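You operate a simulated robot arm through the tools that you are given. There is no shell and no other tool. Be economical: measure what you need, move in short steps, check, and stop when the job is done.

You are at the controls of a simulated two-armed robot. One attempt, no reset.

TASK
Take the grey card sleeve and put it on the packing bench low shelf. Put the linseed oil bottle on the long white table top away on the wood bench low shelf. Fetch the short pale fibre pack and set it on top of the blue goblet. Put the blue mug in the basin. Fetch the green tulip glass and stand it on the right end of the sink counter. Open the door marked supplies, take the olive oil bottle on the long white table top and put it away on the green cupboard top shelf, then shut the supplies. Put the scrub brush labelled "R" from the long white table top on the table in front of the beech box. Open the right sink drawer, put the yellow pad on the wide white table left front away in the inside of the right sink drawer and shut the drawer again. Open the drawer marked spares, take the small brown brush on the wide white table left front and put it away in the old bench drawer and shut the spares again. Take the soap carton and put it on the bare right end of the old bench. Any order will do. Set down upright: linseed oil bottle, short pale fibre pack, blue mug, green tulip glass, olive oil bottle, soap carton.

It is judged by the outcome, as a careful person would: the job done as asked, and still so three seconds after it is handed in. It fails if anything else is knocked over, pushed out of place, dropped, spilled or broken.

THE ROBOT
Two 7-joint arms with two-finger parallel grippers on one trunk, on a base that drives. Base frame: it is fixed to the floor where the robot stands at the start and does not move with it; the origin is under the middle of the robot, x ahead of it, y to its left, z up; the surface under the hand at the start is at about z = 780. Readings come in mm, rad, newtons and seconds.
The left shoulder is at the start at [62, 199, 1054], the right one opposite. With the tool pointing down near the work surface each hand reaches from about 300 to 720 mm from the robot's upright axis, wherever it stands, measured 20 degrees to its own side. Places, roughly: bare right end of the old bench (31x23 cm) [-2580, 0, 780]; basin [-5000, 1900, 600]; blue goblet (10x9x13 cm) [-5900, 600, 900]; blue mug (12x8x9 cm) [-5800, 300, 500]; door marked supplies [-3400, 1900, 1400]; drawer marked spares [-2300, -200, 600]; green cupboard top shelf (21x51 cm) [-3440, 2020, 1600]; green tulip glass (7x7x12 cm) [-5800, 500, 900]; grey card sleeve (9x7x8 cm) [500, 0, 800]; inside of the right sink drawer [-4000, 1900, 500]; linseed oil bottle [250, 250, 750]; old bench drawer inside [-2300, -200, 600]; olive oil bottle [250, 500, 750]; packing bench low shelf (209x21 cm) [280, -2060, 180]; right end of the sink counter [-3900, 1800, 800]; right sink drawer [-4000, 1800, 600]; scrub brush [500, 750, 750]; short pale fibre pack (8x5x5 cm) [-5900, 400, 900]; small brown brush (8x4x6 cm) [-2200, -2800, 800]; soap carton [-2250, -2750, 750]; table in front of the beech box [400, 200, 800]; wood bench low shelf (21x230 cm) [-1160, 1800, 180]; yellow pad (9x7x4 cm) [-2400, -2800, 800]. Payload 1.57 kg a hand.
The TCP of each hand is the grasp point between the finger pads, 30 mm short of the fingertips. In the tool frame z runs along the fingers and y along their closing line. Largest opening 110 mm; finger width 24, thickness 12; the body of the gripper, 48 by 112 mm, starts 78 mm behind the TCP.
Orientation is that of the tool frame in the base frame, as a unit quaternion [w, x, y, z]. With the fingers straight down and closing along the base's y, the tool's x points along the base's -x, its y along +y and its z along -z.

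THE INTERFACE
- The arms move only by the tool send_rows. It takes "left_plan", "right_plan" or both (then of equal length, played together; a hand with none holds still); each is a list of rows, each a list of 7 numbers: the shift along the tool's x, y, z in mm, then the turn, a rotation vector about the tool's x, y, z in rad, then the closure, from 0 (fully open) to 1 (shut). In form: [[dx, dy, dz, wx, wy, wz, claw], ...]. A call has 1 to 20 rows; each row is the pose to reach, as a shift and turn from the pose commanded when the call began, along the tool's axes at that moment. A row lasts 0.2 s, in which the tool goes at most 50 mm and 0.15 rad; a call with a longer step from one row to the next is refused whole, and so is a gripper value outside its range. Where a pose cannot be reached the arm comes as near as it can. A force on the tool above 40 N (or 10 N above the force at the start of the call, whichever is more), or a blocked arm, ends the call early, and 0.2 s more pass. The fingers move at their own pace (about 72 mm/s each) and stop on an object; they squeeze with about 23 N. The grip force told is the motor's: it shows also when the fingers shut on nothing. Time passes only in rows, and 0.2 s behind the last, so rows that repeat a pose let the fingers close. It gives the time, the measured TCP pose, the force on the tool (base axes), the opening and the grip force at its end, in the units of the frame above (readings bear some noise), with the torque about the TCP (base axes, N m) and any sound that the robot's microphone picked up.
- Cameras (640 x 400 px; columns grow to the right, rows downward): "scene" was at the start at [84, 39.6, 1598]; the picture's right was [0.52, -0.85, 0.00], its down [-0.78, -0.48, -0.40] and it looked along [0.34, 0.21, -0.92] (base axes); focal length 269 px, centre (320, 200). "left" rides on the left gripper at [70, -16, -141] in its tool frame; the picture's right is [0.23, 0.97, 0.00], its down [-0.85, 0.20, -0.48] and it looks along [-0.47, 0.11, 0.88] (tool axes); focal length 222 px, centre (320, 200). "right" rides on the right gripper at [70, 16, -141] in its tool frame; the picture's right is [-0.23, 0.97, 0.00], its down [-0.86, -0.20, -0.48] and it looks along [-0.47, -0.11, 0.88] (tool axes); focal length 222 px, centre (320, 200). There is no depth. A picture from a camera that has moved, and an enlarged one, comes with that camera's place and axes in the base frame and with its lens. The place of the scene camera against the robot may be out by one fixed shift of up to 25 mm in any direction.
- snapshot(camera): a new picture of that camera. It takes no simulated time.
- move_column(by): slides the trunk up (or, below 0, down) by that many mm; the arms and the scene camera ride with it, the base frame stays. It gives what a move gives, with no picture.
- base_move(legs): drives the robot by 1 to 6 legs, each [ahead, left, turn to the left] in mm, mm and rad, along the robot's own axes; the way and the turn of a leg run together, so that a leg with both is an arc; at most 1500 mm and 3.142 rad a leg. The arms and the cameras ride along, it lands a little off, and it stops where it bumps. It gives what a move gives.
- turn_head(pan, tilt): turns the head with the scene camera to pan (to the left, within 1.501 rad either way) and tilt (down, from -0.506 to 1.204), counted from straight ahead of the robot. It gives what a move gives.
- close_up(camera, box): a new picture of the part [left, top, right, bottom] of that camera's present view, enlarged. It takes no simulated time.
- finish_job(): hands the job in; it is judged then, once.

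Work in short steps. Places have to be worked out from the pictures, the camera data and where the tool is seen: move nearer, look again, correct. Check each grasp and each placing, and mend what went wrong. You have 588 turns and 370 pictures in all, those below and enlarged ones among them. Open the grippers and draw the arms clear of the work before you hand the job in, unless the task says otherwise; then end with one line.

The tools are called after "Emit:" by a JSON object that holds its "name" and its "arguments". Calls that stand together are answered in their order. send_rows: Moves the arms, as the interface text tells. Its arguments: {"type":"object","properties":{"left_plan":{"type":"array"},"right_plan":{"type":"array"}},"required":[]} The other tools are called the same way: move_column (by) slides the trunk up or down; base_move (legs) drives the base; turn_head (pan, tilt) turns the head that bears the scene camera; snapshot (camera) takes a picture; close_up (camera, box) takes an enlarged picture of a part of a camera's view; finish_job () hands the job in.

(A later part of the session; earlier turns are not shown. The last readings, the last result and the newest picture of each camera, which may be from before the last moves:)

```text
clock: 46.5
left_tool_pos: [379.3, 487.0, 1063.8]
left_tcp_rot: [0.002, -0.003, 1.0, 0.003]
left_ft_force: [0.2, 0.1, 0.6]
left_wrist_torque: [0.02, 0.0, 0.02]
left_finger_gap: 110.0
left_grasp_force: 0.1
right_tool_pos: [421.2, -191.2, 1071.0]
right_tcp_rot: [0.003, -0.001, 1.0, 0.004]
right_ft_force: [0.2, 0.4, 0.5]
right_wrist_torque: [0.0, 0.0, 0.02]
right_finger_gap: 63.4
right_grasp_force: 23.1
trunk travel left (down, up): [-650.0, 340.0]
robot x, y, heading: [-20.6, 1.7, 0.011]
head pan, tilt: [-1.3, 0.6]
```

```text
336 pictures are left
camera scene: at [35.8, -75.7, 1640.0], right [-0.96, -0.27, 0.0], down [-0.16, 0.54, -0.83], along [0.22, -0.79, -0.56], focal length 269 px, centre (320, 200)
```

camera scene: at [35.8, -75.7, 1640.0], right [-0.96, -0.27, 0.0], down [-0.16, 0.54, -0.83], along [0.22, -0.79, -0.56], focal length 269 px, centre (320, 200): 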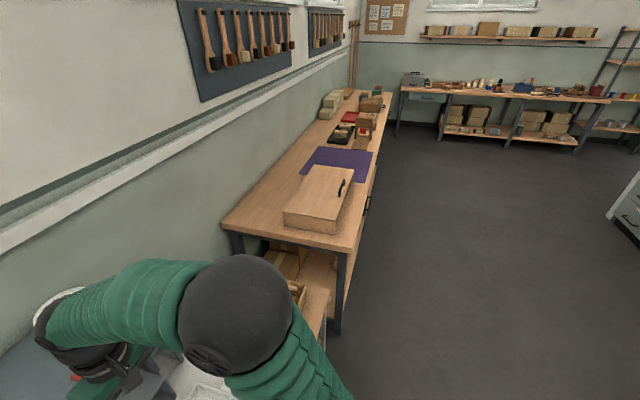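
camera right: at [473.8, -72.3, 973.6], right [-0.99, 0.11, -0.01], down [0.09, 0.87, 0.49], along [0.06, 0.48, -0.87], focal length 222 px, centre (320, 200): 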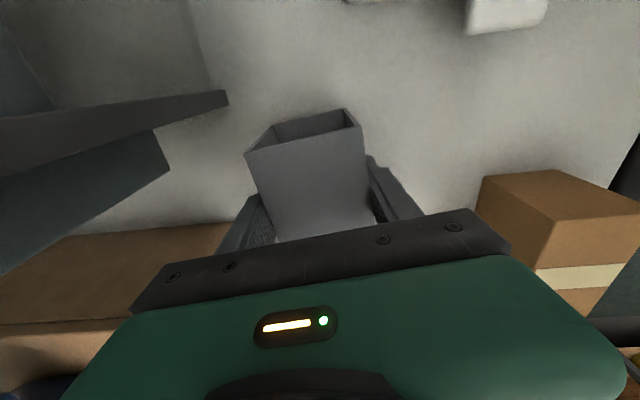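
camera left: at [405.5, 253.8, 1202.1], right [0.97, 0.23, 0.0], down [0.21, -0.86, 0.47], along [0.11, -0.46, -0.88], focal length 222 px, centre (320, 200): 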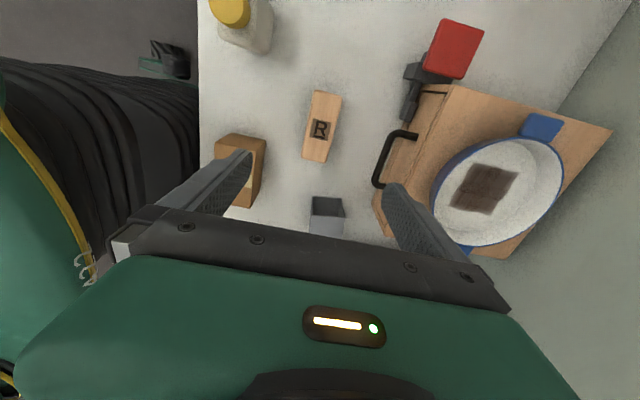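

I back off to x≈-500 and slide right along the benches to y≈-1500, then look at the low shelf.

Emit:
{"name": "base_move", "arguments": {"legs": [[-520, 0, 0], [0, -1500, 0]]}}

Emit:
{"name": "turn_head", "arguments": {"pan": -0.3, "tilt": 0.85}}

Emit:
{"name": "snapshot", "arguments": {"camera": "scene"}}

```text
clock: 56.6
left_tool_pos: [-132.2, -1027.2, 1061.8]
left_tcp_rot: [0.001, -0.004, 1.0, 0.002]
left_ft_force: [-0.3, -1.1, -0.7]
left_wrist_torque: [-0.01, -0.01, 0.0]
left_finger_gap: 109.9
left_grasp_force: 0.1
right_tool_pos: [-88.9, -1705.5, 1071.7]
right_tcp_rot: [0.004, -0.002, 1.0, 0.003]
right_ft_force: [0.2, 0.6, -1.0]
right_wrist_torque: [0.01, 0.0, -0.01]
right_finger_gap: 63.3
right_grasp_force: 22.9
trunk travel left (down, up): [-650.0, 340.0]
robot x, y, heading: [-533.7, -1515.8, 0.007]
head pan, tilt: [-1.3, 0.6]
```

```text
clock: 57.9
left_tool_pos: [-133.8, -1027.0, 1062.6]
left_tcp_rot: [0.002, -0.005, 1.0, 0.004]
left_ft_force: [0.0, 0.5, -0.2]
left_wrist_torque: [-0.04, 0.0, 0.0]
left_finger_gap: 110.0
left_grasp_force: 0.0
right_tool_pos: [-90.6, -1706.8, 1070.8]
right_tcp_rot: [0.004, -0.002, 1.0, 0.004]
right_ft_force: [-0.9, 0.0, -0.8]
right_wrist_torque: [0.02, -0.02, 0.02]
right_finger_gap: 63.1
right_grasp_force: 23.1
trunk travel left (down, up): [-650.0, 340.0]
robot x, y, heading: [-534.1, -1512.4, 0.004]
head pan, tilt: [-0.3, 0.85]
```

```text
335 pictures are left
camera scene: at [-425.3, -1529.1, 1619.0], right [-0.29, -0.96, 0.0], down [-0.72, 0.22, -0.66], along [0.63, -0.19, -0.75], focal length 269 px, centre (320, 200)
```

scene: 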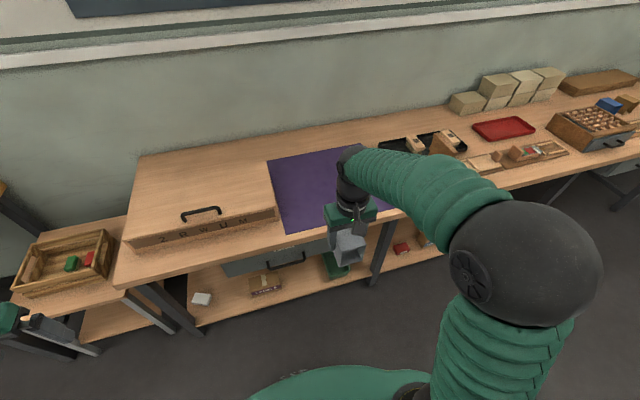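

The shelf has some items and a middle leg. I lower the trunk to see the shelf level.

Emit:
{"name": "move_column", "arguments": {"by": -550}}

Emit:
{"name": "turn_head", "arguments": {"pan": -0.2, "tilt": 0.6}}

Emit:
{"name": "snapshot", "arguments": {"camera": "scene"}}

Emit:
{"name": "snapshot", "arguments": {"camera": "right"}}

```text
refused: -550 is not a number from -400 to 400
```

```text
clock: 58.7
left_tool_pos: [-132.9, -1028.7, 1062.6]
left_tcp_rot: [0.002, -0.004, 1.0, 0.003]
left_ft_force: [-0.3, -0.2, -0.5]
left_wrist_torque: [-0.01, 0.03, 0.0]
left_finger_gap: 109.9
left_grasp_force: 0.0
right_tool_pos: [-90.3, -1706.0, 1072.1]
right_tcp_rot: [0.004, -0.001, 1.0, 0.004]
right_ft_force: [0.1, 0.6, -0.7]
right_wrist_torque: [0.01, -0.02, -0.01]
right_finger_gap: 63.1
right_grasp_force: 22.4
trunk travel left (down, up): [-650.0, 340.0]
robot x, y, heading: [-535.9, -1516.7, 0.01]
head pan, tilt: [-0.201, 0.6]
```

```text
334 pictures are left
camera scene: at [-413.5, -1523.5, 1639.8], right [-0.19, -0.98, 0.0], down [-0.56, 0.11, -0.82], along [0.81, -0.16, -0.57], focal length 269 px, centre (320, 200)
```

scene: 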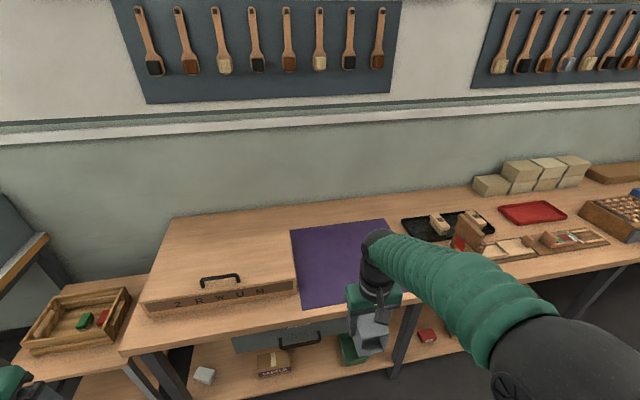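

```text
333 pictures are left
camera right: at [-160.5, -1690.6, 1211.9], right [0.22, 0.97, 0.01], down [0.85, -0.2, 0.48], along [0.47, -0.1, -0.88], focal length 222 px, centre (320, 200)
```

right: 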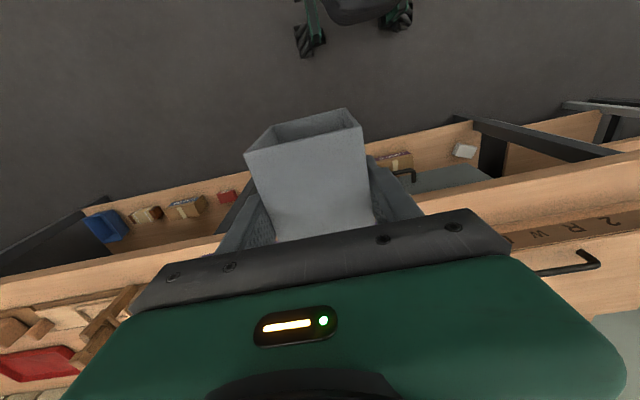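

Lower by 400 in one go, then 150 more.

Emit:
{"name": "move_column", "arguments": {"by": -400}}

Emit:
{"name": "turn_head", "arguments": {"pan": -0.2, "tilt": 0.6}}

Emit:
{"name": "snapshot", "arguments": {"camera": "scene"}}

```text
clock: 62.5
left_tool_pos: [-134.3, -1028.3, 661.6]
left_tcp_rot: [0.001, -0.004, 1.0, 0.004]
left_ft_force: [-0.1, -0.5, 0.8]
left_wrist_torque: [0.01, 0.0, -0.01]
left_finger_gap: 110.0
left_grasp_force: 0.1
right_tool_pos: [-90.6, -1707.4, 671.1]
right_tcp_rot: [0.004, -0.002, 1.0, 0.005]
right_ft_force: [0.7, 0.3, -1.1]
right_wrist_torque: [0.0, 0.0, 0.0]
right_finger_gap: 63.1
right_grasp_force: 23.0
trunk travel left (down, up): [-250.0, 740.0]
robot x, y, heading: [-535.9, -1514.7, 0.005]
head pan, tilt: [-0.201, 0.6]
```

```text
clock: 63.1
left_tool_pos: [-133.7, -1028.1, 664.0]
left_tcp_rot: [0.002, -0.005, 1.0, 0.004]
left_ft_force: [-0.6, -0.5, 0.4]
left_wrist_torque: [-0.01, -0.01, 0.02]
left_finger_gap: 110.1
left_grasp_force: 0.1
right_tool_pos: [-90.9, -1705.6, 671.6]
right_tcp_rot: [0.005, -0.002, 1.0, 0.004]
right_ft_force: [-0.5, -0.4, -0.5]
right_wrist_torque: [-0.01, -0.02, 0.02]
right_finger_gap: 63.1
right_grasp_force: 23.1
trunk travel left (down, up): [-250.0, 740.0]
robot x, y, heading: [-535.1, -1516.0, -0.0]
head pan, tilt: [-0.201, 0.6]
```

```text
332 pictures are left
camera scene: at [-414.2, -1523.9, 1239.9], right [-0.19, -0.98, 0.0], down [-0.56, 0.11, -0.82], along [0.81, -0.16, -0.57], focal length 269 px, centre (320, 200)
```

scene: 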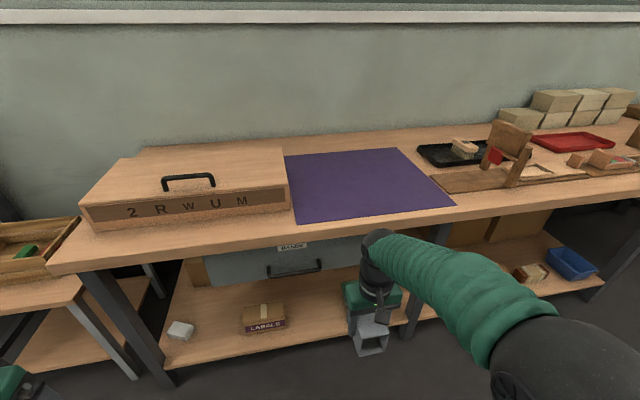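

Free shelf space lies between the LABELS box (y≈-1420) and the middle leg (y≈-1950); aim at (240,-1690). I try rolling the right wrist by half a turn so that the hand can pitch with its camera on top.

Emit:
{"name": "send_rows", "arguments": {"right_plan": [[0, 0, 0, 0, 0, -0.15, 1], [0, 0, 0, 0, 0, -0.3, 1], [0, 0, 0, 0, 0, -0.45, 1], [0, 0, 0, 0, 0, -0.6, 1], [0, 0, 0, 0, 0, -0.75, 1], [0, 0, 0, 0, 0, -0.9, 1], [0, 0, 0, 0, 0, -1.05, 1], [0, 0, 0, 0, 0, -1.2, 1], [0, 0, 0, 0, 0, -1.35, 1], [0, 0, 0, 0, 0, -1.5, 1], [0, 0, 0, 0, 0, -1.65, 1], [0, 0, 0, 0, 0, -1.8, 1], [0, 0, 0, 0, 0, -1.95, 1], [0, 0, 0, 0, 0, -2.1, 1], [0, 0, 0, 0, 0, -2.25, 1], [0, 0, 0, 0, 0, -2.4, 1], [0, 0, 0, 0, 0, -2.55, 1], [0, 0, 0, 0, 0, -2.7, 1], [0, 0, 0, 0, 0, -2.85, 1], [0, 0, 0, 0, 0, -3.0, 1]]}}

```text
clock: 67.3
left_tool_pos: [-134.0, -1028.8, 664.1]
left_tcp_rot: [0.002, -0.004, 1.0, 0.003]
left_ft_force: [0.4, -1.0, 0.7]
left_wrist_torque: [0.0, -0.02, 0.0]
left_finger_gap: 110.1
left_grasp_force: 0.0
right_tool_pos: [-91.0, -1706.9, 671.4]
right_tcp_rot: [-0.004, 0.998, -0.068, 0.003]
right_ft_force: [-0.6, 0.7, -0.3]
right_wrist_torque: [-0.04, 0.02, 0.01]
right_finger_gap: 63.2
right_grasp_force: 22.8
trunk travel left (down, up): [-250.0, 740.0]
robot x, y, heading: [-530.6, -1515.6, 0.012]
head pan, tilt: [-0.201, 0.6]
```

Roll works. Now pitch the hand up to horizontal (fingers toward the bench).

Emit:
{"name": "send_rows", "arguments": {"right_plan": [[0, 0, 0, 0, 0, -0.14, 1], [0, 0, 0, 0.01, 0.14, -0.14, 1], [0, 0, 0, 0.02, 0.28, -0.14, 1], [0, 0, 0, 0.03, 0.42, -0.14, 1], [0, 0, 0, 0.04, 0.56, -0.14, 1], [0, 0, 0, 0.05, 0.7, -0.14, 1], [0, 0, 0, 0.06, 0.84, -0.13, 1], [0, 0, 0, 0.07, 0.98, -0.13, 1], [0, 0, 0, 0.08, 1.12, -0.12, 1], [0, 0, 0, 0.09, 1.26, -0.12, 1], [0, 0, 0, 0.1, 1.4, -0.11, 1], [0, 0, 0, 0.11, 1.5, -0.11, 1], [0, 0, 0, 0.11, 1.57, -0.11, 1], [0, 0, 0, 0.11, 1.57, -0.11, 1]]}}

Emit:
{"name": "snapshot", "arguments": {"camera": "right"}}

Emit:
{"name": "snapshot", "arguments": {"camera": "scene"}}

```text
clock: 70.3
left_tool_pos: [-133.9, -1030.0, 664.3]
left_tcp_rot: [0.001, -0.004, 1.0, 0.003]
left_ft_force: [0.1, 0.1, 0.8]
left_wrist_torque: [0.01, 0.0, -0.01]
left_finger_gap: 110.3
left_grasp_force: 0.0
right_tool_pos: [10.3, -1721.5, 705.8]
right_tcp_rot: [0.007, 0.785, -0.022, 0.619]
right_ft_force: [0.5, -0.3, 0.4]
right_wrist_torque: [0.01, 0.0, 0.0]
right_finger_gap: 63.1
right_grasp_force: 23.2
right hand out of reach, approached as far as the arm can: row 7, 8, 9, 10, 11, 12, 13, 14
trunk travel left (down, up): [-250.0, 740.0]
robot x, y, heading: [-532.2, -1516.4, 0.006]
head pan, tilt: [-0.201, 0.6]
```

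```text
331 pictures are left
camera right: at [-111.1, -1733.1, 806.7], right [-0.1, -0.97, -0.24], down [-0.66, 0.24, -0.71], along [0.75, 0.09, -0.66], focal length 222 px, centre (320, 200)
```

right: 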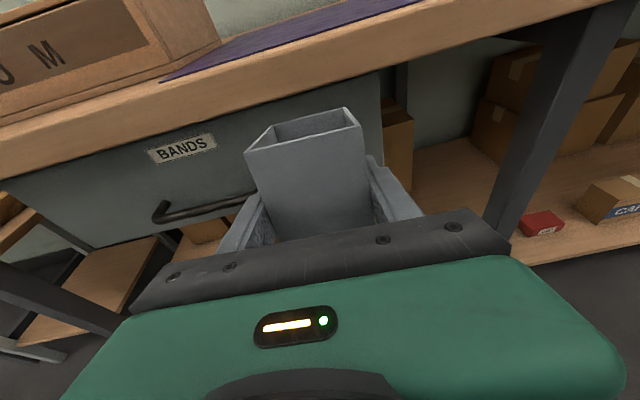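

```text
330 pictures are left
camera scene: at [-414.3, -1526.1, 1239.9], right [-0.19, -0.98, 0.0], down [-0.56, 0.11, -0.82], along [0.81, -0.16, -0.57], focal length 269 px, centre (320, 200)
```

scene: 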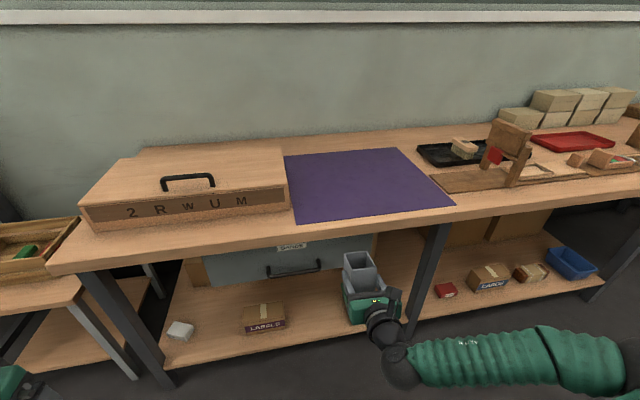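

The hand is nearly horizontal; it was just too close to the body. I lower the trunk 220 mm and drive 100 mm ahead.

Emit:
{"name": "move_column", "arguments": {"by": -220}}

Emit:
{"name": "base_move", "arguments": {"legs": [[100, 0, 0]]}}

Emit:
{"name": "snapshot", "arguments": {"camera": "scene"}}

Emit:
{"name": "snapshot", "arguments": {"camera": "right"}}

```text
clock: 72.6
left_tool_pos: [-135.3, -1029.2, 443.3]
left_tcp_rot: [0.001, -0.004, 1.0, 0.004]
left_ft_force: [-0.3, -0.1, -0.6]
left_wrist_torque: [-0.04, 0.03, 0.01]
left_finger_gap: 110.1
left_grasp_force: 0.0
right_tool_pos: [9.7, -1720.1, 487.1]
right_tcp_rot: [0.007, 0.786, -0.021, 0.618]
right_ft_force: [0.3, -0.1, -1.0]
right_wrist_torque: [-0.04, -0.02, 0.02]
right_finger_gap: 63.4
right_grasp_force: 22.9
trunk travel left (down, up): [-30.0, 960.0]
robot x, y, heading: [-532.5, -1510.9, 0.006]
head pan, tilt: [-0.201, 0.6]
```

```text
clock: 73.8
left_tool_pos: [-34.0, -1027.7, 444.1]
left_tcp_rot: [0.001, -0.005, 1.0, 0.004]
left_ft_force: [0.0, 0.0, -0.3]
left_wrist_torque: [0.0, 0.0, 0.02]
left_finger_gap: 109.7
left_grasp_force: 0.1
right_tool_pos: [110.0, -1717.1, 487.0]
right_tcp_rot: [0.008, 0.786, -0.022, 0.617]
right_ft_force: [-0.4, -0.3, 0.3]
right_wrist_torque: [0.03, 0.0, -0.01]
right_finger_gap: 63.2
right_grasp_force: 23.0
trunk travel left (down, up): [-30.0, 960.0]
robot x, y, heading: [-436.3, -1512.8, 0.01]
head pan, tilt: [-0.201, 0.6]
```

```text
329 pictures are left
camera scene: at [-313.9, -1523.9, 1019.9], right [-0.19, -0.98, 0.0], down [-0.56, 0.11, -0.82], along [0.81, -0.16, -0.57], focal length 269 px, centre (320, 200)
```

scene: 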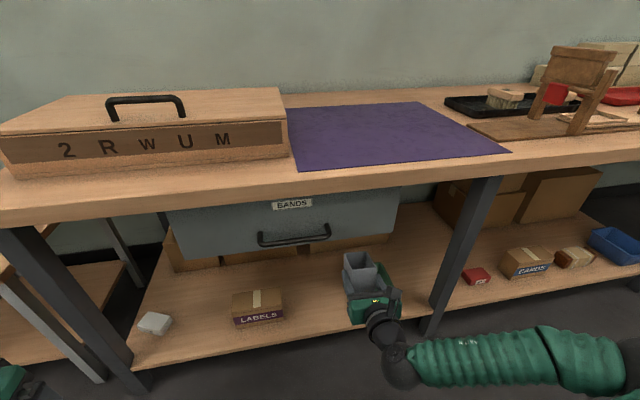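

```text
328 pictures are left
camera right: at [-10.3, -1730.9, 586.9], right [-0.09, -0.97, -0.24], down [-0.66, 0.24, -0.72], along [0.75, 0.09, -0.66], focal length 222 px, centre (320, 200)
```

right: 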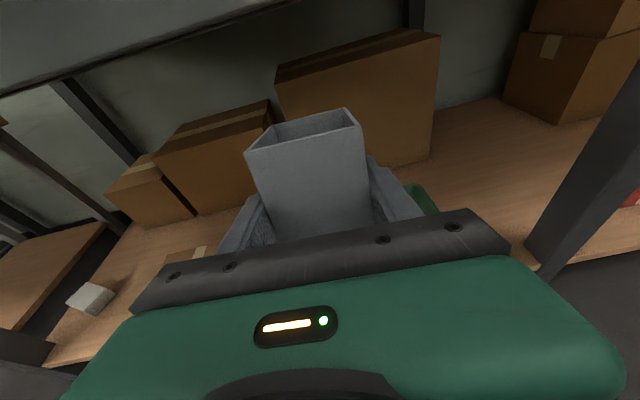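

A green item stands near the middle leg (y≈-1900); y≈-1690 is free. I advance carefully to see where the command stands.

Emit:
{"name": "send_rows", "arguments": {"right_plan": [[0, 0, 40, 0, 0, 0, 1], [0, 0, 80, 0, 0, 0, 1], [0, 0, 100, 0, 0, 0, 1], [0, 0, 100, 0, 0, 0, 1]]}}

```text
clock: 74.8
left_tool_pos: [-34.4, -1027.4, 443.8]
left_tcp_rot: [0.003, -0.006, 1.0, 0.004]
left_ft_force: [0.6, 0.5, -1.4]
left_wrist_torque: [0.0, 0.02, 0.03]
left_finger_gap: 109.7
left_grasp_force: 0.0
right_tool_pos: [184.8, -1751.0, 483.8]
right_tcp_rot: [0.007, 0.786, -0.021, 0.618]
right_ft_force: [0.4, -1.1, -0.2]
right_wrist_torque: [0.02, -0.01, 0.01]
right_finger_gap: 63.6
right_grasp_force: 22.5
right hand out of reach, approached as far as the arm can: row 1, 2, 3, 4
trunk travel left (down, up): [-30.0, 960.0]
robot x, y, heading: [-435.6, -1513.1, 0.011]
head pan, tilt: [-0.201, 0.6]
```

The flipped wrist seems limited near 76°. I ease the pitch slightly to get a reachable command.

Emit:
{"name": "send_rows", "arguments": {"right_plan": [[0, 0, 0, 0, -0.12, 0, 1], [0, 0, 0, 0, -0.24, 0, 1], [0, 0, 0, 0, -0.24, 0, 1]]}}

```text
clock: 75.6
left_tool_pos: [-35.4, -1028.0, 443.2]
left_tcp_rot: [0.002, -0.005, 1.0, 0.003]
left_ft_force: [-0.1, 0.5, 0.6]
left_wrist_torque: [0.0, -0.02, 0.01]
left_finger_gap: 110.2
left_grasp_force: 0.1
right_tool_pos: [186.2, -1750.6, 484.1]
right_tcp_rot: [0.004, 0.854, -0.022, 0.519]
right_ft_force: [0.1, -0.6, -0.4]
right_wrist_torque: [0.01, 0.02, -0.03]
right_finger_gap: 63.3
right_grasp_force: 22.9
trunk travel left (down, up): [-30.0, 960.0]
robot x, y, heading: [-433.3, -1512.3, 0.008]
head pan, tilt: [-0.201, 0.6]
```

Command now follows the measured pose. I move to about (226,-1690,334).

Emit:
{"name": "send_rows", "arguments": {"right_plan": [[-29, -15, 26, 0, 0, 0, 1], [-57, -30, 52, 0, 0, 0, 1], [-86, -45, 78, 0, 0, 0, 1], [-115, -60, 104, 0, 0, 0, 1], [-115, -60, 104, 0, 0.07, 0, 1], [-115, -60, 104, 0, 0.2, 0, 1], [-115, -60, 104, 0, 0.33, 0, 1], [-115, -60, 104, 0, 0.46, 0, 1], [-115, -60, 104, 0, 0.46, 0, 1]]}}

Emit:
{"name": "snapshot", "arguments": {"camera": "right"}}

```text
clock: 77.6
left_tool_pos: [-34.4, -1029.0, 443.9]
left_tcp_rot: [0.004, -0.004, 1.0, 0.005]
left_ft_force: [-0.7, 0.3, -0.3]
left_wrist_torque: [-0.02, 0.0, -0.05]
left_finger_gap: 110.0
left_grasp_force: 0.1
right_tool_pos: [220.4, -1632.1, 353.8]
right_tcp_rot: [0.01, 0.813, -0.023, 0.581]
right_ft_force: [0.2, -0.1, -0.2]
right_wrist_torque: [0.03, 0.03, 0.02]
right_finger_gap: 63.2
right_grasp_force: 22.7
right hand out of reach, approached as far as the arm can: row 5, 6, 7, 8, 9
trunk travel left (down, up): [-30.0, 960.0]
robot x, y, heading: [-432.6, -1510.0, 0.006]
head pan, tilt: [-0.201, 0.6]
```

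```text
327 pictures are left
camera right: at [109.7, -1643.5, 464.9], right [-0.12, -0.97, -0.23], down [-0.72, 0.24, -0.65], along [0.69, 0.08, -0.72], focal length 222 px, centre (320, 200)
```

right: 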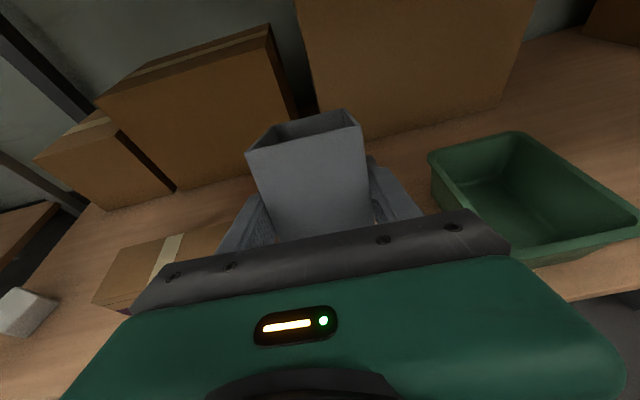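

Gap between LABELS box (y≈-1480) and green bin (y≈-1765) is centred where I am. I lower toward the shelf (contact expected at z≈240).

Emit:
{"name": "send_rows", "arguments": {"right_plan": [[-24, 0, 11, 0, 0, 0, 1], [-48, 0, 22, 0, 0, 0, 1], [-72, 0, 33, 0, 0, 0, 1], [-92, 0, 41, 0, 0, 0, 1], [-92, 0, 41, 0, 0, 0, 1]]}}

Emit:
{"name": "snapshot", "arguments": {"camera": "right"}}

Emit:
{"name": "snapshot", "arguments": {"camera": "scene"}}

```text
clock: 78.8
left_tool_pos: [-35.1, -1026.5, 442.2]
left_tcp_rot: [0.002, -0.005, 1.0, 0.004]
left_ft_force: [-0.5, 0.6, 0.7]
left_wrist_torque: [0.01, -0.02, 0.01]
left_finger_gap: 110.1
left_grasp_force: 0.1
right_tool_pos: [230.7, -1631.0, 253.2]
right_tcp_rot: [0.01, 0.813, -0.022, 0.582]
right_ft_force: [0.3, 0.5, -0.1]
right_wrist_torque: [-0.01, 0.0, -0.02]
right_finger_gap: 63.3
right_grasp_force: 23.6
trunk travel left (down, up): [-30.0, 960.0]
robot x, y, heading: [-432.0, -1513.0, 0.005]
head pan, tilt: [-0.201, 0.6]
```

```text
326 pictures are left
camera right: at [119.1, -1641.7, 364.9], right [-0.12, -0.97, -0.22], down [-0.72, 0.24, -0.65], along [0.69, 0.08, -0.72], focal length 222 px, centre (320, 200)
```

right: 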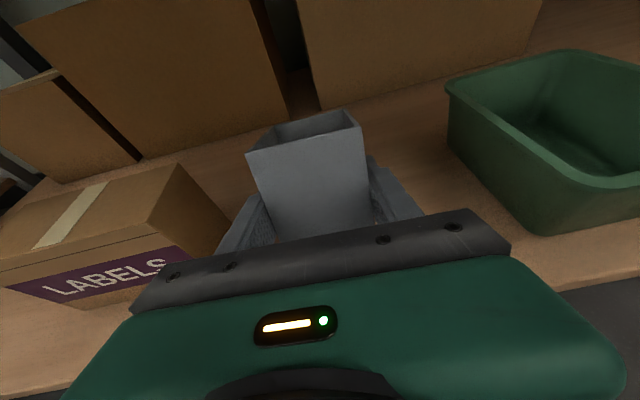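

```text
325 pictures are left
camera scene: at [-313.2, -1522.9, 1019.8], right [-0.19, -0.98, 0.0], down [-0.56, 0.11, -0.82], along [0.81, -0.16, -0.57], focal length 269 px, centre (320, 200)
```

scene: 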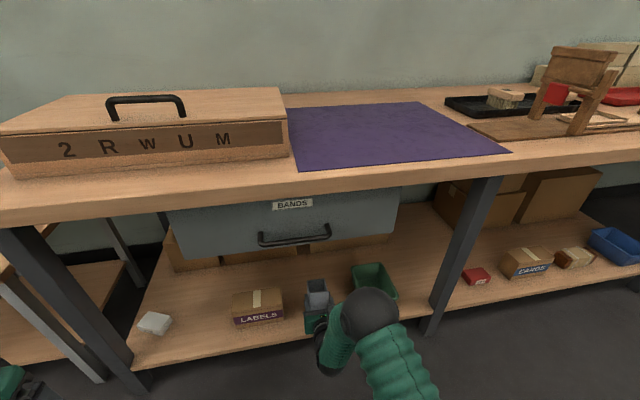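

Reached, still above the shelf. Here I try the rest of the pitch (0.33 rad) while slightly raised.

Emit:
{"name": "send_rows", "arguments": {"right_plan": [[10, 0, 0, 0, 0.08, 0, 1], [10, 0, 0, 0, 0.16, 0, 1], [10, 0, 0, 0, 0.24, 0, 1], [10, 0, 0, 0, 0.33, 0, 1], [10, 0, 0, 0, 0.33, 0, 1]]}}

```text
clock: 80.0
left_tool_pos: [-35.3, -1027.7, 442.9]
left_tcp_rot: [0.002, -0.005, 1.0, 0.002]
left_ft_force: [-0.1, 0.3, -0.6]
left_wrist_torque: [-0.01, -0.03, 0.02]
left_finger_gap: 110.0
left_grasp_force: 0.2
right_tool_pos: [234.2, -1631.0, 262.1]
right_tcp_rot: [0.013, 0.706, -0.019, 0.708]
right_ft_force: [-0.6, -0.1, -0.7]
right_wrist_torque: [0.02, -0.01, -0.02]
right_finger_gap: 63.3
right_grasp_force: 22.7
trunk travel left (down, up): [-30.0, 960.0]
robot x, y, heading: [-432.2, -1516.0, 0.011]
head pan, tilt: [-0.201, 0.6]
```

Fully horizontal now. Lower slowly to contact.

Emit:
{"name": "send_rows", "arguments": {"right_plan": [[-15, 0, 0, 0, 0, 0, 1], [-25, 0, 0, 0, 0, 0, 1], [-30, 0, 0, 0, 0, 0, 1], [-34, 0, 0, 0, 0, 0, 1], [-38, 0, 0, 0, 0, 0, 1], [-42, 0, 0, 0, 0, 0, 1], [-46, 0, 0, 0, 0, 0, 1]]}}

```text
clock: 81.6
left_tool_pos: [-34.2, -1028.3, 443.1]
left_tcp_rot: [0.003, -0.005, 1.0, 0.003]
left_ft_force: [-0.6, -0.2, -0.2]
left_wrist_torque: [-0.03, 0.01, 0.0]
left_finger_gap: 110.0
left_grasp_force: 0.2
right_tool_pos: [232.6, -1629.4, 218.2]
right_tcp_rot: [0.014, 0.706, -0.021, 0.708]
right_ft_force: [-1.8, 0.2, 2.6]
right_wrist_torque: [-0.06, 0.15, -0.03]
right_finger_gap: 63.3
right_grasp_force: 22.9
trunk travel left (down, up): [-30.0, 960.0]
robot x, y, heading: [-434.9, -1514.0, 0.012]
head pan, tilt: [-0.201, 0.6]
```

Emit:
{"name": "send_rows", "arguments": {"right_plan": [[-3, 0, 0, 0, 0, 0, 1], [-6, 0, 0, 0, 0, 0, 1]]}}

Emit:
{"name": "snapshot", "arguments": {"camera": "right"}}

```text
clock: 82.2
left_tool_pos: [-35.9, -1028.2, 445.3]
left_tcp_rot: [0.003, -0.005, 1.0, 0.003]
left_ft_force: [-0.3, -0.4, -0.9]
left_wrist_torque: [-0.02, 0.02, 0.02]
left_finger_gap: 110.0
left_grasp_force: 0.1
right_tool_pos: [235.6, -1634.0, 218.1]
right_tcp_rot: [0.015, 0.703, -0.023, 0.711]
right_ft_force: [2.9, 3.9, 18.3]
right_wrist_torque: [-0.33, 0.31, 0.02]
right_finger_gap: 63.0
right_grasp_force: 22.7
trunk travel left (down, up): [-30.0, 960.0]
robot x, y, heading: [-434.3, -1511.9, 0.009]
head pan, tilt: [-0.201, 0.6]
```

```text
324 pictures are left
camera right: at [93.4, -1642.6, 285.2], right [-0.05, -0.97, -0.24], down [-0.46, 0.23, -0.86], along [0.89, 0.07, -0.45], focal length 222 px, centre (320, 200)
```

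right: 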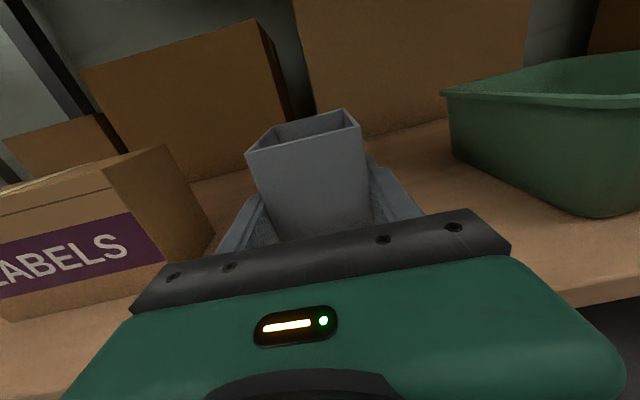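

Contact (18 N). Relieve, release, and back out straight.

Emit:
{"name": "send_rows", "arguments": {"right_plan": [[4, 0, 0, 0, 0, 0, 1], [4, 0, 0, 0, 0, 0, 0.4], [4, 0, 0, 0, 0, 0, 0.3], [4, 0, 0, 0, 0, 0, 0.2], [6, 0, -40, 0, 0, 0, 0.2], [10, 0, -80, 0, 0, 0, 0.2], [10, 0, -120, 0, 0, 0, 0.2], [10, 0, -160, 0, 0, 0, 0.2]]}}

Emit:
{"name": "snapshot", "arguments": {"camera": "right"}}

```text
clock: 83.6
left_tool_pos: [-35.1, -1027.5, 444.2]
left_tcp_rot: [0.003, -0.005, 1.0, 0.003]
left_ft_force: [0.0, 0.0, 0.5]
left_wrist_torque: [0.01, -0.03, 0.0]
left_finger_gap: 109.8
left_grasp_force: 0.0
right_tool_pos: [168.5, -1741.2, 219.2]
right_tcp_rot: [0.089, 0.7, -0.095, 0.702]
right_ft_force: [0.3, -0.9, 0.6]
right_wrist_torque: [0.0, -0.01, 0.01]
right_finger_gap: 88.0
right_grasp_force: 0.0
trunk travel left (down, up): [-30.0, 960.0]
robot x, y, heading: [-432.4, -1508.5, 0.01]
head pan, tilt: [-0.201, 0.6]
stopped in row 6 (right hand): the arm was blocked; the commanded pose is now the measured one
```

```text
323 pictures are left
camera right: at [27.5, -1720.9, 287.7], right [-0.25, -0.94, -0.24], down [-0.41, 0.32, -0.85], along [0.88, -0.12, -0.46], focal length 222 px, centre (320, 200)
```

right: 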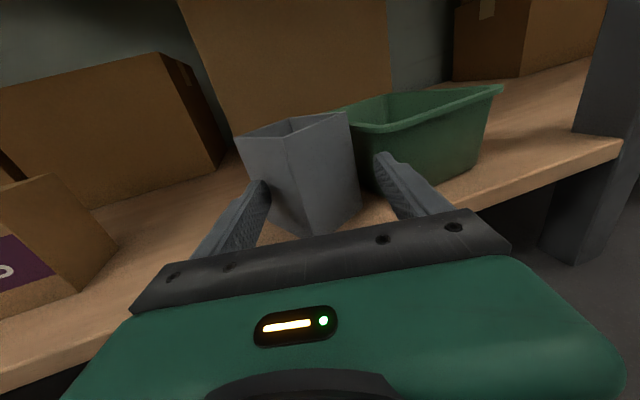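

The arm was blocked and swung sideways, turning the sleeve a bit. Forces are zero; I retreat along the hand's own axis with the base.

Emit:
{"name": "base_move", "arguments": {"legs": [[-155, 42, 0]]}}

Emit:
{"name": "snapshot", "arguments": {"camera": "right"}}

Emit:
{"name": "snapshot", "arguments": {"camera": "scene"}}

```text
clock: 85.0
left_tool_pos: [-190.0, -988.7, 444.6]
left_tcp_rot: [0.003, -0.004, 1.0, 0.004]
left_ft_force: [-0.2, -0.6, 0.4]
left_wrist_torque: [-0.03, -0.01, 0.0]
left_finger_gap: 110.2
left_grasp_force: 0.0
right_tool_pos: [12.8, -1702.3, 220.4]
right_tcp_rot: [0.09, 0.7, -0.096, 0.702]
right_ft_force: [-0.2, 0.1, -0.4]
right_wrist_torque: [0.03, 0.03, -0.02]
right_finger_gap: 87.9
right_grasp_force: 0.0
trunk travel left (down, up): [-30.0, 960.0]
robot x, y, heading: [-588.9, -1472.1, 0.003]
head pan, tilt: [-0.201, 0.6]
```

```text
322 pictures are left
camera right: at [-128.5, -1681.2, 288.5], right [-0.25, -0.94, -0.24], down [-0.41, 0.32, -0.85], along [0.88, -0.12, -0.46], focal length 222 px, centre (320, 200)
```

right: 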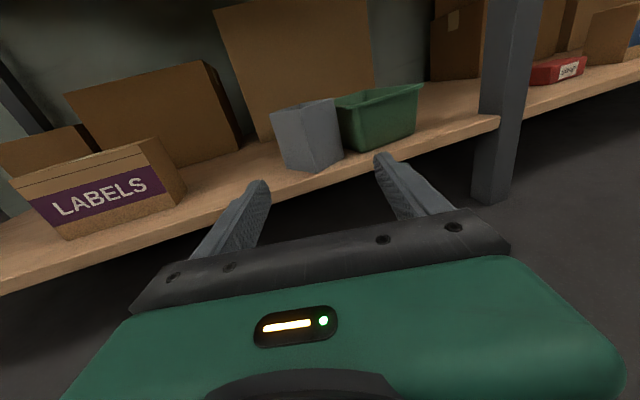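

```text
321 pictures are left
camera scene: at [-469.1, -1482.9, 1019.9], right [-0.19, -0.98, 0.0], down [-0.56, 0.11, -0.82], along [0.81, -0.16, -0.57], focal length 269 px, centre (320, 200)
```

scene: 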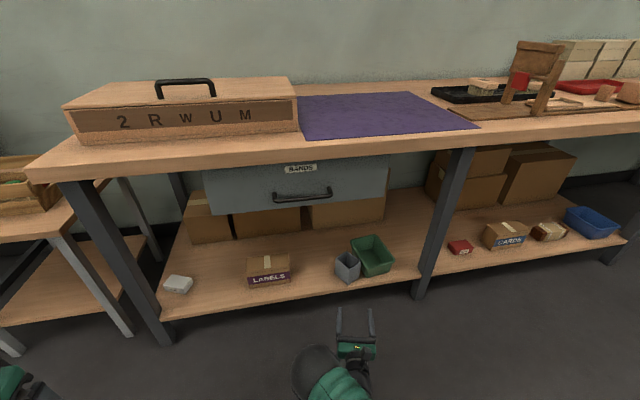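

I enlarge the region to judge whether the bin was moved.

Emit:
{"name": "close_up", "arguments": {"camera": "scene", "box": [310, 220, 410, 300]}}

```text
5.00 times, centred on (360, 260) of scene
camera zoom: at [-469.1, -1482.9, 1019.9], right [-0.19, -0.98, 0.0], down [-0.56, 0.11, -0.82], along [0.81, -0.16, -0.57], focal length 1345 px, centre (120, -100)
```

zoom: 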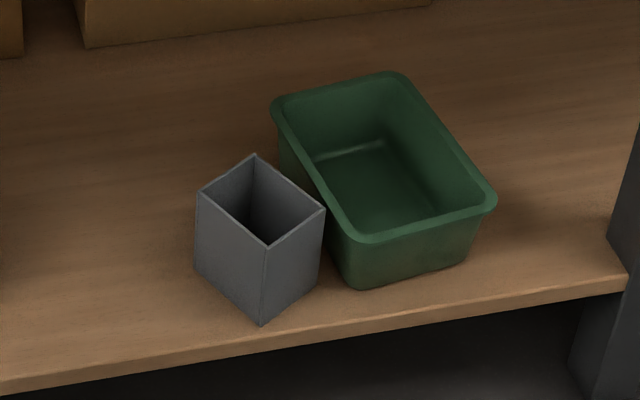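

The sleeve stands on the shelf but near its front and close to the bin. I'll push it deeper and away from the bin along its own face normal (direction about 33° left), so I first swing the base round for that.

Emit:
{"name": "base_move", "arguments": {"legs": [[-250, 0, 0], [0, 0, 0.8], [-276, -627, 0]]}}

Emit:
{"name": "snapshot", "arguments": {"camera": "right"}}

```text
clock: 92.3
left_tool_pos: [-646.8, -1484.2, 445.2]
left_tcp_rot: [0.002, -0.394, 0.919, 0.005]
left_ft_force: [-0.4, -0.3, -0.3]
left_wrist_torque: [-0.03, 0.02, -0.06]
left_finger_gap: 110.0
left_grasp_force: 0.0
right_tool_pos: [7.3, -1836.8, 219.8]
right_tcp_rot: [-0.191, 0.682, 0.185, 0.682]
right_ft_force: [-0.3, 0.1, -0.7]
right_wrist_torque: [0.02, 0.0, -0.01]
right_finger_gap: 88.1
right_grasp_force: 0.1
trunk travel left (down, up): [-30.0, 960.0]
robot x, y, heading: [-578.2, -2108.7, 0.811]
head pan, tilt: [-0.201, 0.6]
```

```text
319 pictures are left
camera right: at [-104.8, -1923.6, 289.2], right [0.5, -0.83, -0.24], down [-0.52, -0.07, -0.85], along [0.7, 0.55, -0.46], focal length 222 px, centre (320, 200)
```

right: 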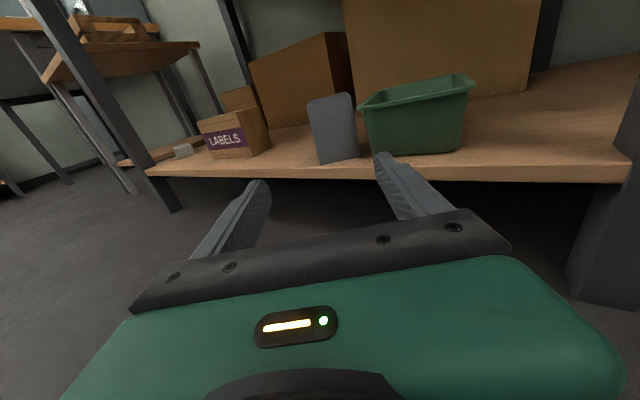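

The sleeve's face is seen square-on, about 15 mm to the right of my axis. I narrow the fingers and step closer with the base.

Emit:
{"name": "send_rows", "arguments": {"right_plan": [[0, 0, 0, 0, 0, 0, 0.75], [0, 0, 0, 0, 0, 0, 0.75], [0, 0, 0, 0, 0, 0, 0.75]]}}

Emit:
{"name": "base_move", "arguments": {"legs": [[54, -30, 0]]}}

Emit:
{"name": "snapshot", "arguments": {"camera": "right"}}

```text
clock: 93.1
left_tool_pos: [-647.7, -1485.2, 443.8]
left_tcp_rot: [0.003, -0.394, 0.919, 0.005]
left_ft_force: [-1.0, 0.3, 0.5]
left_wrist_torque: [-0.01, -0.01, 0.01]
left_finger_gap: 109.8
left_grasp_force: 0.1
right_tool_pos: [8.9, -1838.1, 221.8]
right_tcp_rot: [-0.19, 0.682, 0.182, 0.682]
right_ft_force: [0.2, -0.3, -0.1]
right_wrist_torque: [-0.01, 0.03, 0.02]
right_finger_gap: 27.5
right_grasp_force: 0.0
trunk travel left (down, up): [-30.0, 960.0]
robot x, y, heading: [-572.3, -2111.2, 0.807]
head pan, tilt: [-0.201, 0.6]
```

```text
clock: 94.0
left_tool_pos: [-588.4, -1467.9, 446.0]
left_tcp_rot: [0.002, -0.394, 0.919, 0.005]
left_ft_force: [-0.1, -0.4, 0.2]
left_wrist_torque: [0.01, 0.03, 0.01]
left_finger_gap: 110.0
left_grasp_force: 0.1
right_tool_pos: [66.9, -1819.4, 220.9]
right_tcp_rot: [-0.192, 0.682, 0.183, 0.682]
right_ft_force: [0.0, -0.7, -0.2]
right_wrist_torque: [-0.01, -0.02, 0.0]
right_finger_gap: 27.5
right_grasp_force: 0.0
trunk travel left (down, up): [-30.0, 960.0]
robot x, y, heading: [-514.1, -2090.0, 0.808]
head pan, tilt: [-0.201, 0.6]
```

```text
318 pictures are left
camera right: at [-46.0, -1906.1, 289.6], right [0.5, -0.83, -0.24], down [-0.52, -0.06, -0.85], along [0.7, 0.55, -0.46], focal length 222 px, centre (320, 200)
```

right: 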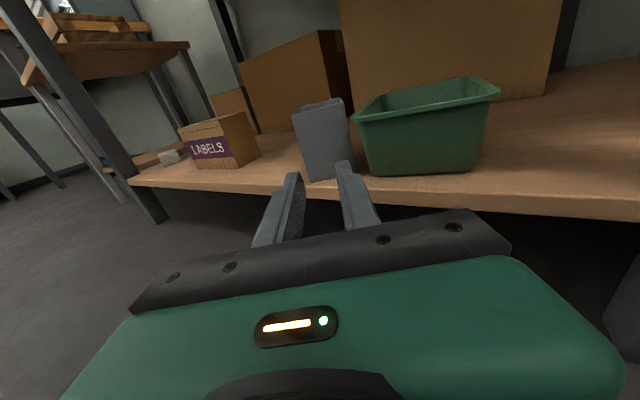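

Aligned. Advance 80 mm toward the face.

Emit:
{"name": "base_move", "arguments": {"legs": [[77, -22, 0]]}}

Emit:
{"name": "snapshot", "arguments": {"camera": "right"}}

```text
clock: 95.1
left_tool_pos: [-519.0, -1427.4, 445.8]
left_tcp_rot: [0.003, -0.394, 0.919, 0.006]
left_ft_force: [0.8, -0.4, 0.4]
left_wrist_torque: [-0.01, -0.03, 0.01]
left_finger_gap: 110.2
left_grasp_force: 0.0
right_tool_pos: [135.9, -1780.3, 221.6]
right_tcp_rot: [-0.191, 0.682, 0.182, 0.682]
right_ft_force: [-0.3, -0.3, 0.0]
right_wrist_torque: [-0.01, 0.0, 0.02]
right_finger_gap: 27.6
right_grasp_force: 0.0
trunk travel left (down, up): [-30.0, 960.0]
robot x, y, heading: [-451.2, -2049.5, 0.804]
head pan, tilt: [-0.201, 0.6]
```

```text
317 pictures are left
camera right: at [23.3, -1866.8, 289.9], right [0.5, -0.84, -0.24], down [-0.52, -0.06, -0.85], along [0.7, 0.55, -0.46], focal length 222 px, centre (320, 200)
```

right: 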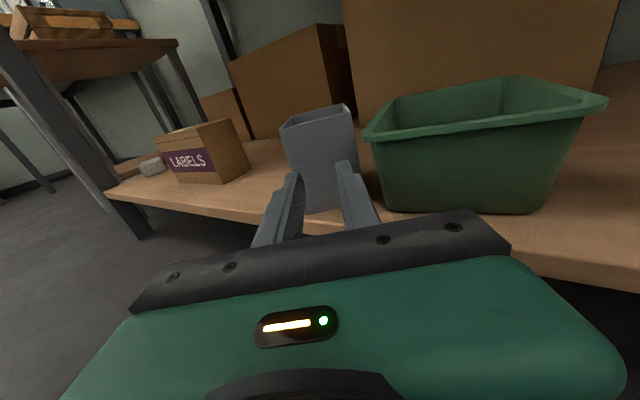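

Push along the axis by 65 mm.

Emit:
{"name": "base_move", "arguments": {"legs": [[63, -18, 0]]}}

Emit:
{"name": "snapshot", "arguments": {"camera": "right"}}

```text
clock: 96.1
left_tool_pos: [-462.3, -1393.3, 447.5]
left_tcp_rot: [0.002, -0.394, 0.919, 0.007]
left_ft_force: [0.7, 0.3, 0.6]
left_wrist_torque: [0.03, -0.01, -0.03]
left_finger_gap: 110.0
left_grasp_force: 0.1
right_tool_pos: [193.8, -1748.0, 221.8]
right_tcp_rot: [-0.191, 0.681, 0.182, 0.683]
right_ft_force: [0.3, -0.8, 0.2]
right_wrist_torque: [0.0, 0.02, -0.02]
right_finger_gap: 27.2
right_grasp_force: 0.1
trunk travel left (down, up): [-30.0, 960.0]
robot x, y, heading: [-389.8, -2014.5, 0.809]
head pan, tilt: [-0.201, 0.6]
```

```text
316 pictures are left
camera right: at [80.1, -1833.8, 290.4], right [0.49, -0.84, -0.24], down [-0.52, -0.06, -0.85], along [0.7, 0.55, -0.46], focal length 222 px, centre (320, 200)
```

right: 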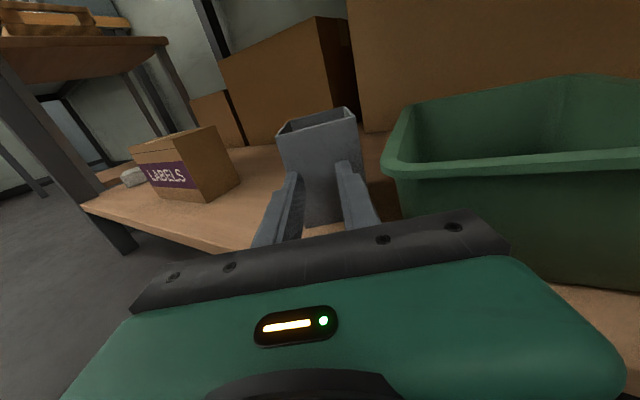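

The sleeve is now centred around (254,-1712), clear of the bin. Back out along the axis.

Emit:
{"name": "base_move", "arguments": {"legs": [[-250, 70, 0]]}}

Emit:
{"name": "snapshot", "arguments": {"camera": "right"}}

```text
clock: 98.0
left_tool_pos: [-686.2, -1528.5, 449.6]
left_tcp_rot: [0.003, -0.393, 0.919, 0.007]
left_ft_force: [-0.1, 0.1, -0.7]
left_wrist_torque: [-0.02, 0.05, 0.01]
left_finger_gap: 110.1
left_grasp_force: 0.0
right_tool_pos: [-32.6, -1882.8, 222.0]
right_tcp_rot: [-0.192, 0.681, 0.181, 0.683]
right_ft_force: [0.6, 0.4, 0.5]
right_wrist_torque: [0.01, -0.03, 0.0]
right_finger_gap: 27.4
right_grasp_force: 0.0
trunk travel left (down, up): [-30.0, 960.0]
robot x, y, heading: [-613.1, -2148.8, 0.808]
head pan, tilt: [-0.201, 0.6]
```

```text
315 pictures are left
camera right: at [-144.0, -1969.0, 290.7], right [0.49, -0.84, -0.24], down [-0.52, -0.06, -0.86], along [0.7, 0.55, -0.46], focal length 222 px, centre (320, 200)
```

right: 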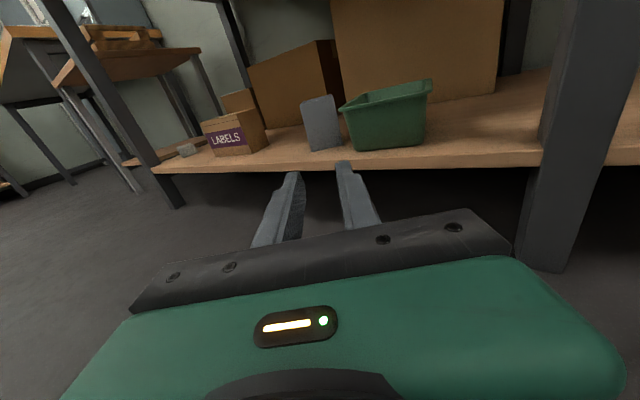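

Sleeve done. I raise the trunk and drive back toward the white table for the bottles.

Emit:
{"name": "move_column", "arguments": {"by": 400}}

Emit:
{"name": "move_column", "arguments": {"by": 220}}

Emit:
{"name": "base_move", "arguments": {"legs": [[-150, 150, -0.81], [0, 1500, 0], [0, 700, 0]]}}

Emit:
{"name": "turn_head", "arguments": {"pan": 0.2, "tilt": 0.8}}

Emit:
{"name": "snapshot", "arguments": {"camera": "scene"}}

```text
clock: 101.8
left_tool_pos: [-686.5, -1529.2, 850.1]
left_tcp_rot: [0.004, -0.393, 0.919, 0.007]
left_ft_force: [-0.4, 0.7, 0.9]
left_wrist_torque: [0.01, 0.02, 0.03]
left_finger_gap: 110.1
left_grasp_force: 0.2
right_tool_pos: [-31.8, -1882.2, 623.9]
right_tcp_rot: [-0.192, 0.681, 0.179, 0.684]
right_ft_force: [-0.2, -0.1, 0.5]
right_wrist_torque: [0.02, 0.01, 0.03]
right_finger_gap: 27.5
right_grasp_force: 0.1
trunk travel left (down, up): [-430.0, 560.0]
robot x, y, heading: [-614.7, -2145.2, 0.806]
head pan, tilt: [-0.201, 0.6]
```

```text
clock: 104.1
left_tool_pos: [-685.7, -1527.5, 1070.4]
left_tcp_rot: [0.004, -0.393, 0.92, 0.007]
left_ft_force: [-0.5, 0.5, 0.2]
left_wrist_torque: [0.01, -0.01, 0.0]
left_finger_gap: 109.9
left_grasp_force: 0.1
right_tool_pos: [-32.0, -1881.3, 844.3]
right_tcp_rot: [-0.192, 0.681, 0.18, 0.684]
right_ft_force: [-0.3, -0.5, 0.1]
right_wrist_torque: [0.01, 0.02, 0.03]
right_finger_gap: 27.7
right_grasp_force: 0.0
trunk travel left (down, up): [-650.0, 340.0]
robot x, y, heading: [-615.7, -2151.7, 0.81]
head pan, tilt: [-0.201, 0.6]
```

```text
clock: 117.1
left_tool_pos: [-382.6, 591.2, 1069.6]
left_tcp_rot: [0.005, 0.007, 1.0, 0.005]
left_ft_force: [-0.1, -0.4, 0.1]
left_wrist_torque: [-0.04, 0.01, -0.02]
left_finger_gap: 110.0
left_grasp_force: 0.1
right_tool_pos: [-197.5, -132.2, 841.5]
right_tcp_rot: [0.098, 0.697, -0.108, 0.702]
right_ft_force: [0.7, -0.3, 0.3]
right_wrist_torque: [-0.03, 0.0, -0.01]
right_finger_gap: 27.6
right_grasp_force: 0.0
trunk travel left (down, up): [-650.0, 340.0]
robot x, y, heading: [-791.9, 118.1, -0.016]
head pan, tilt: [-0.201, 0.6]
```

```text
clock: 118.0
left_tool_pos: [-384.8, 592.6, 1068.7]
left_tcp_rot: [0.006, 0.007, 1.0, 0.005]
left_ft_force: [0.4, -0.7, -0.5]
left_wrist_torque: [0.0, -0.03, -0.02]
left_finger_gap: 110.2
left_grasp_force: 0.1
right_tool_pos: [-197.4, -128.4, 842.3]
right_tcp_rot: [0.1, 0.696, -0.108, 0.703]
right_ft_force: [0.1, -0.1, 0.9]
right_wrist_torque: [-0.04, 0.02, 0.02]
right_finger_gap: 27.6
right_grasp_force: 0.0
trunk travel left (down, up): [-650.0, 340.0]
robot x, y, heading: [-794.6, 116.6, -0.01]
head pan, tilt: [0.201, 0.799]
```

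```text
314 pictures are left
camera scene: at [-676.8, 140.2, 1623.0], right [0.18, -0.98, 0.0], down [-0.71, -0.13, -0.7], along [0.68, 0.13, -0.72], focal length 269 px, centre (320, 200)
```

scene: 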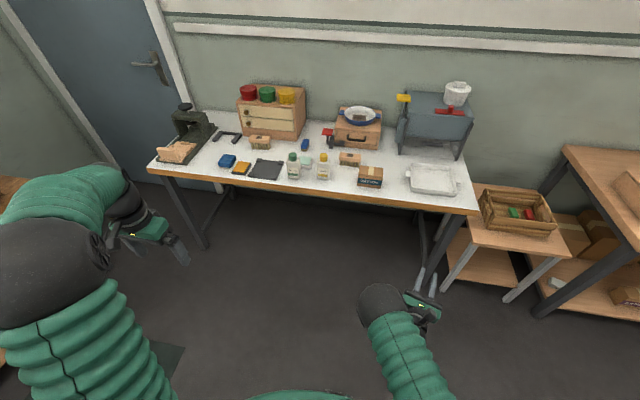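

Zoom on the bottles to locate them.

Emit:
{"name": "close_up", "arguments": {"camera": "scene", "box": [270, 130, 390, 205]}}

```text
5.33 times, centred on (330, 168) of scene
camera zoom: at [-676.8, 140.2, 1623.0], right [0.18, -0.98, 0.0], down [-0.71, -0.13, -0.7], along [0.68, 0.13, -0.72], focal length 1435 px, centre (267, 373)
```

zoom: 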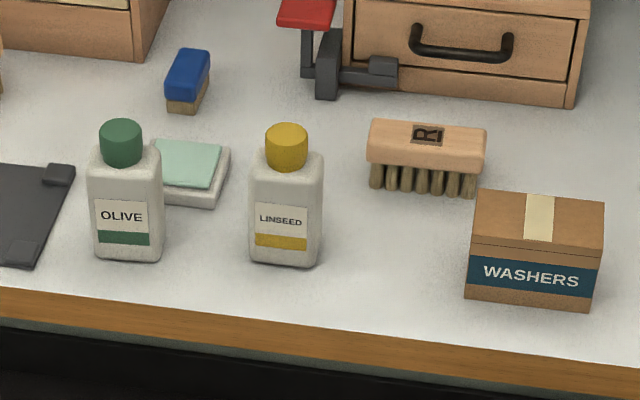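

Both bottles read clearly: linseed near (280,300), olive near (262,440). I straighten the right hand (horizontal, opening wide) in the free space first.

Emit:
{"name": "send_rows", "arguments": {"right_plan": [[0, -35, 6, 0.07, 0, 0, 0], [0, -70, 12, 0.14, 0, 0, 0], [0, -105, 18, 0.22, 0, 0, 0], [0, -142, 23, 0.29, 0, 0, 0], [0, -142, 23, 0.29, 0, 0, 0]]}}

```text
clock: 118.8
left_tool_pos: [-385.1, 591.6, 1070.3]
left_tcp_rot: [0.007, 0.007, 1.0, 0.006]
left_ft_force: [-0.4, -0.6, 0.4]
left_wrist_torque: [-0.02, 0.01, -0.01]
left_finger_gap: 109.8
left_grasp_force: 0.1
right_tool_pos: [-152.3, -142.0, 852.9]
right_tcp_rot: [0.087, 0.691, -0.103, 0.71]
right_ft_force: [1.2, -0.5, -1.2]
right_wrist_torque: [-0.01, -0.04, -0.01]
right_finger_gap: 109.8
right_grasp_force: 0.1
trunk travel left (down, up): [-650.0, 340.0]
robot x, y, heading: [-787.1, 120.0, -0.018]
head pan, tilt: [0.201, 0.799]
stopped in row 3 (right hand): the arm was blocked; the commanded pose is now the measured one
```

Blocked again; this arm posture is cramped. I pitch the hand back down to reset the posture, and look.

Emit:
{"name": "send_rows", "arguments": {"right_plan": [[0, 0, 0, 0, -0.14, 0, 0], [0, 0, 0, 0, -0.28, 0, 0], [0, 0, 0, 0, -0.42, 0, 0], [0, 0, 0, 0, -0.56, 0, 0], [0, 0, 0, 0, -0.7, 0, 0], [0, 0, 0, 0, -0.84, 0, 0], [0, 0, 0, 0, -0.98, 0, 0], [0, 0, 0, 0, -1.12, 0, 0], [0, 0, 0, 0, -1.26, 0, 0], [0, 0, 0, 0, -1.4, 0, 0], [0, 0, 0, 0, -1.54, 0, 0], [0, 0, 0, 0, -1.57, 0, 0]]}}

Emit:
{"name": "turn_head", "arguments": {"pan": -0.6, "tilt": 1.1}}

Emit:
{"name": "snapshot", "arguments": {"camera": "scene"}}

```text
clock: 121.3
left_tool_pos: [-385.3, 592.3, 1070.8]
left_tcp_rot: [0.008, 0.008, 1.0, 0.006]
left_ft_force: [0.2, -0.8, 0.4]
left_wrist_torque: [0.01, 0.03, 0.0]
left_finger_gap: 109.9
left_grasp_force: 0.1
right_tool_pos: [-153.9, -135.9, 851.7]
right_tcp_rot: [-0.01, 0.992, -0.126, 0.011]
right_ft_force: [0.5, -0.5, -0.4]
right_wrist_torque: [0.01, 0.03, 0.0]
right_finger_gap: 110.0
right_grasp_force: 0.0
right hand out of reach, approached as far as the arm can: row 4
trunk travel left (down, up): [-650.0, 340.0]
robot x, y, heading: [-788.9, 117.8, -0.021]
head pan, tilt: [0.201, 0.799]
```

```text
clock: 122.5
left_tool_pos: [-384.4, 591.7, 1069.7]
left_tcp_rot: [0.008, 0.007, 1.0, 0.005]
left_ft_force: [0.4, 0.2, -0.6]
left_wrist_torque: [0.0, 0.01, 0.02]
left_finger_gap: 110.0
left_grasp_force: 0.0
right_tool_pos: [-153.0, -133.8, 850.0]
right_tcp_rot: [-0.009, 0.992, -0.127, 0.012]
right_ft_force: [-0.2, -0.1, -1.3]
right_wrist_torque: [-0.04, 0.01, 0.03]
right_finger_gap: 109.9
right_grasp_force: 0.1
trunk travel left (down, up): [-650.0, 340.0]
robot x, y, heading: [-788.3, 117.2, -0.017]
head pan, tilt: [-0.6, 1.1]
```

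```text
312 pictures are left
camera scene: at [-703.9, 88.7, 1601.3], right [-0.58, -0.82, 0.0], down [-0.73, 0.51, -0.45], along [0.37, -0.26, -0.89], focal length 269 px, centre (320, 200)
```

scene: 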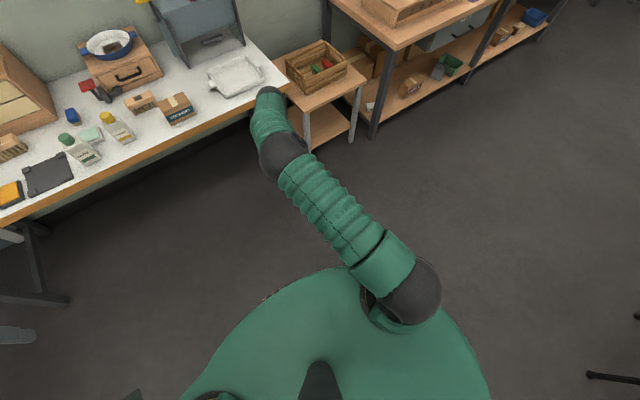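

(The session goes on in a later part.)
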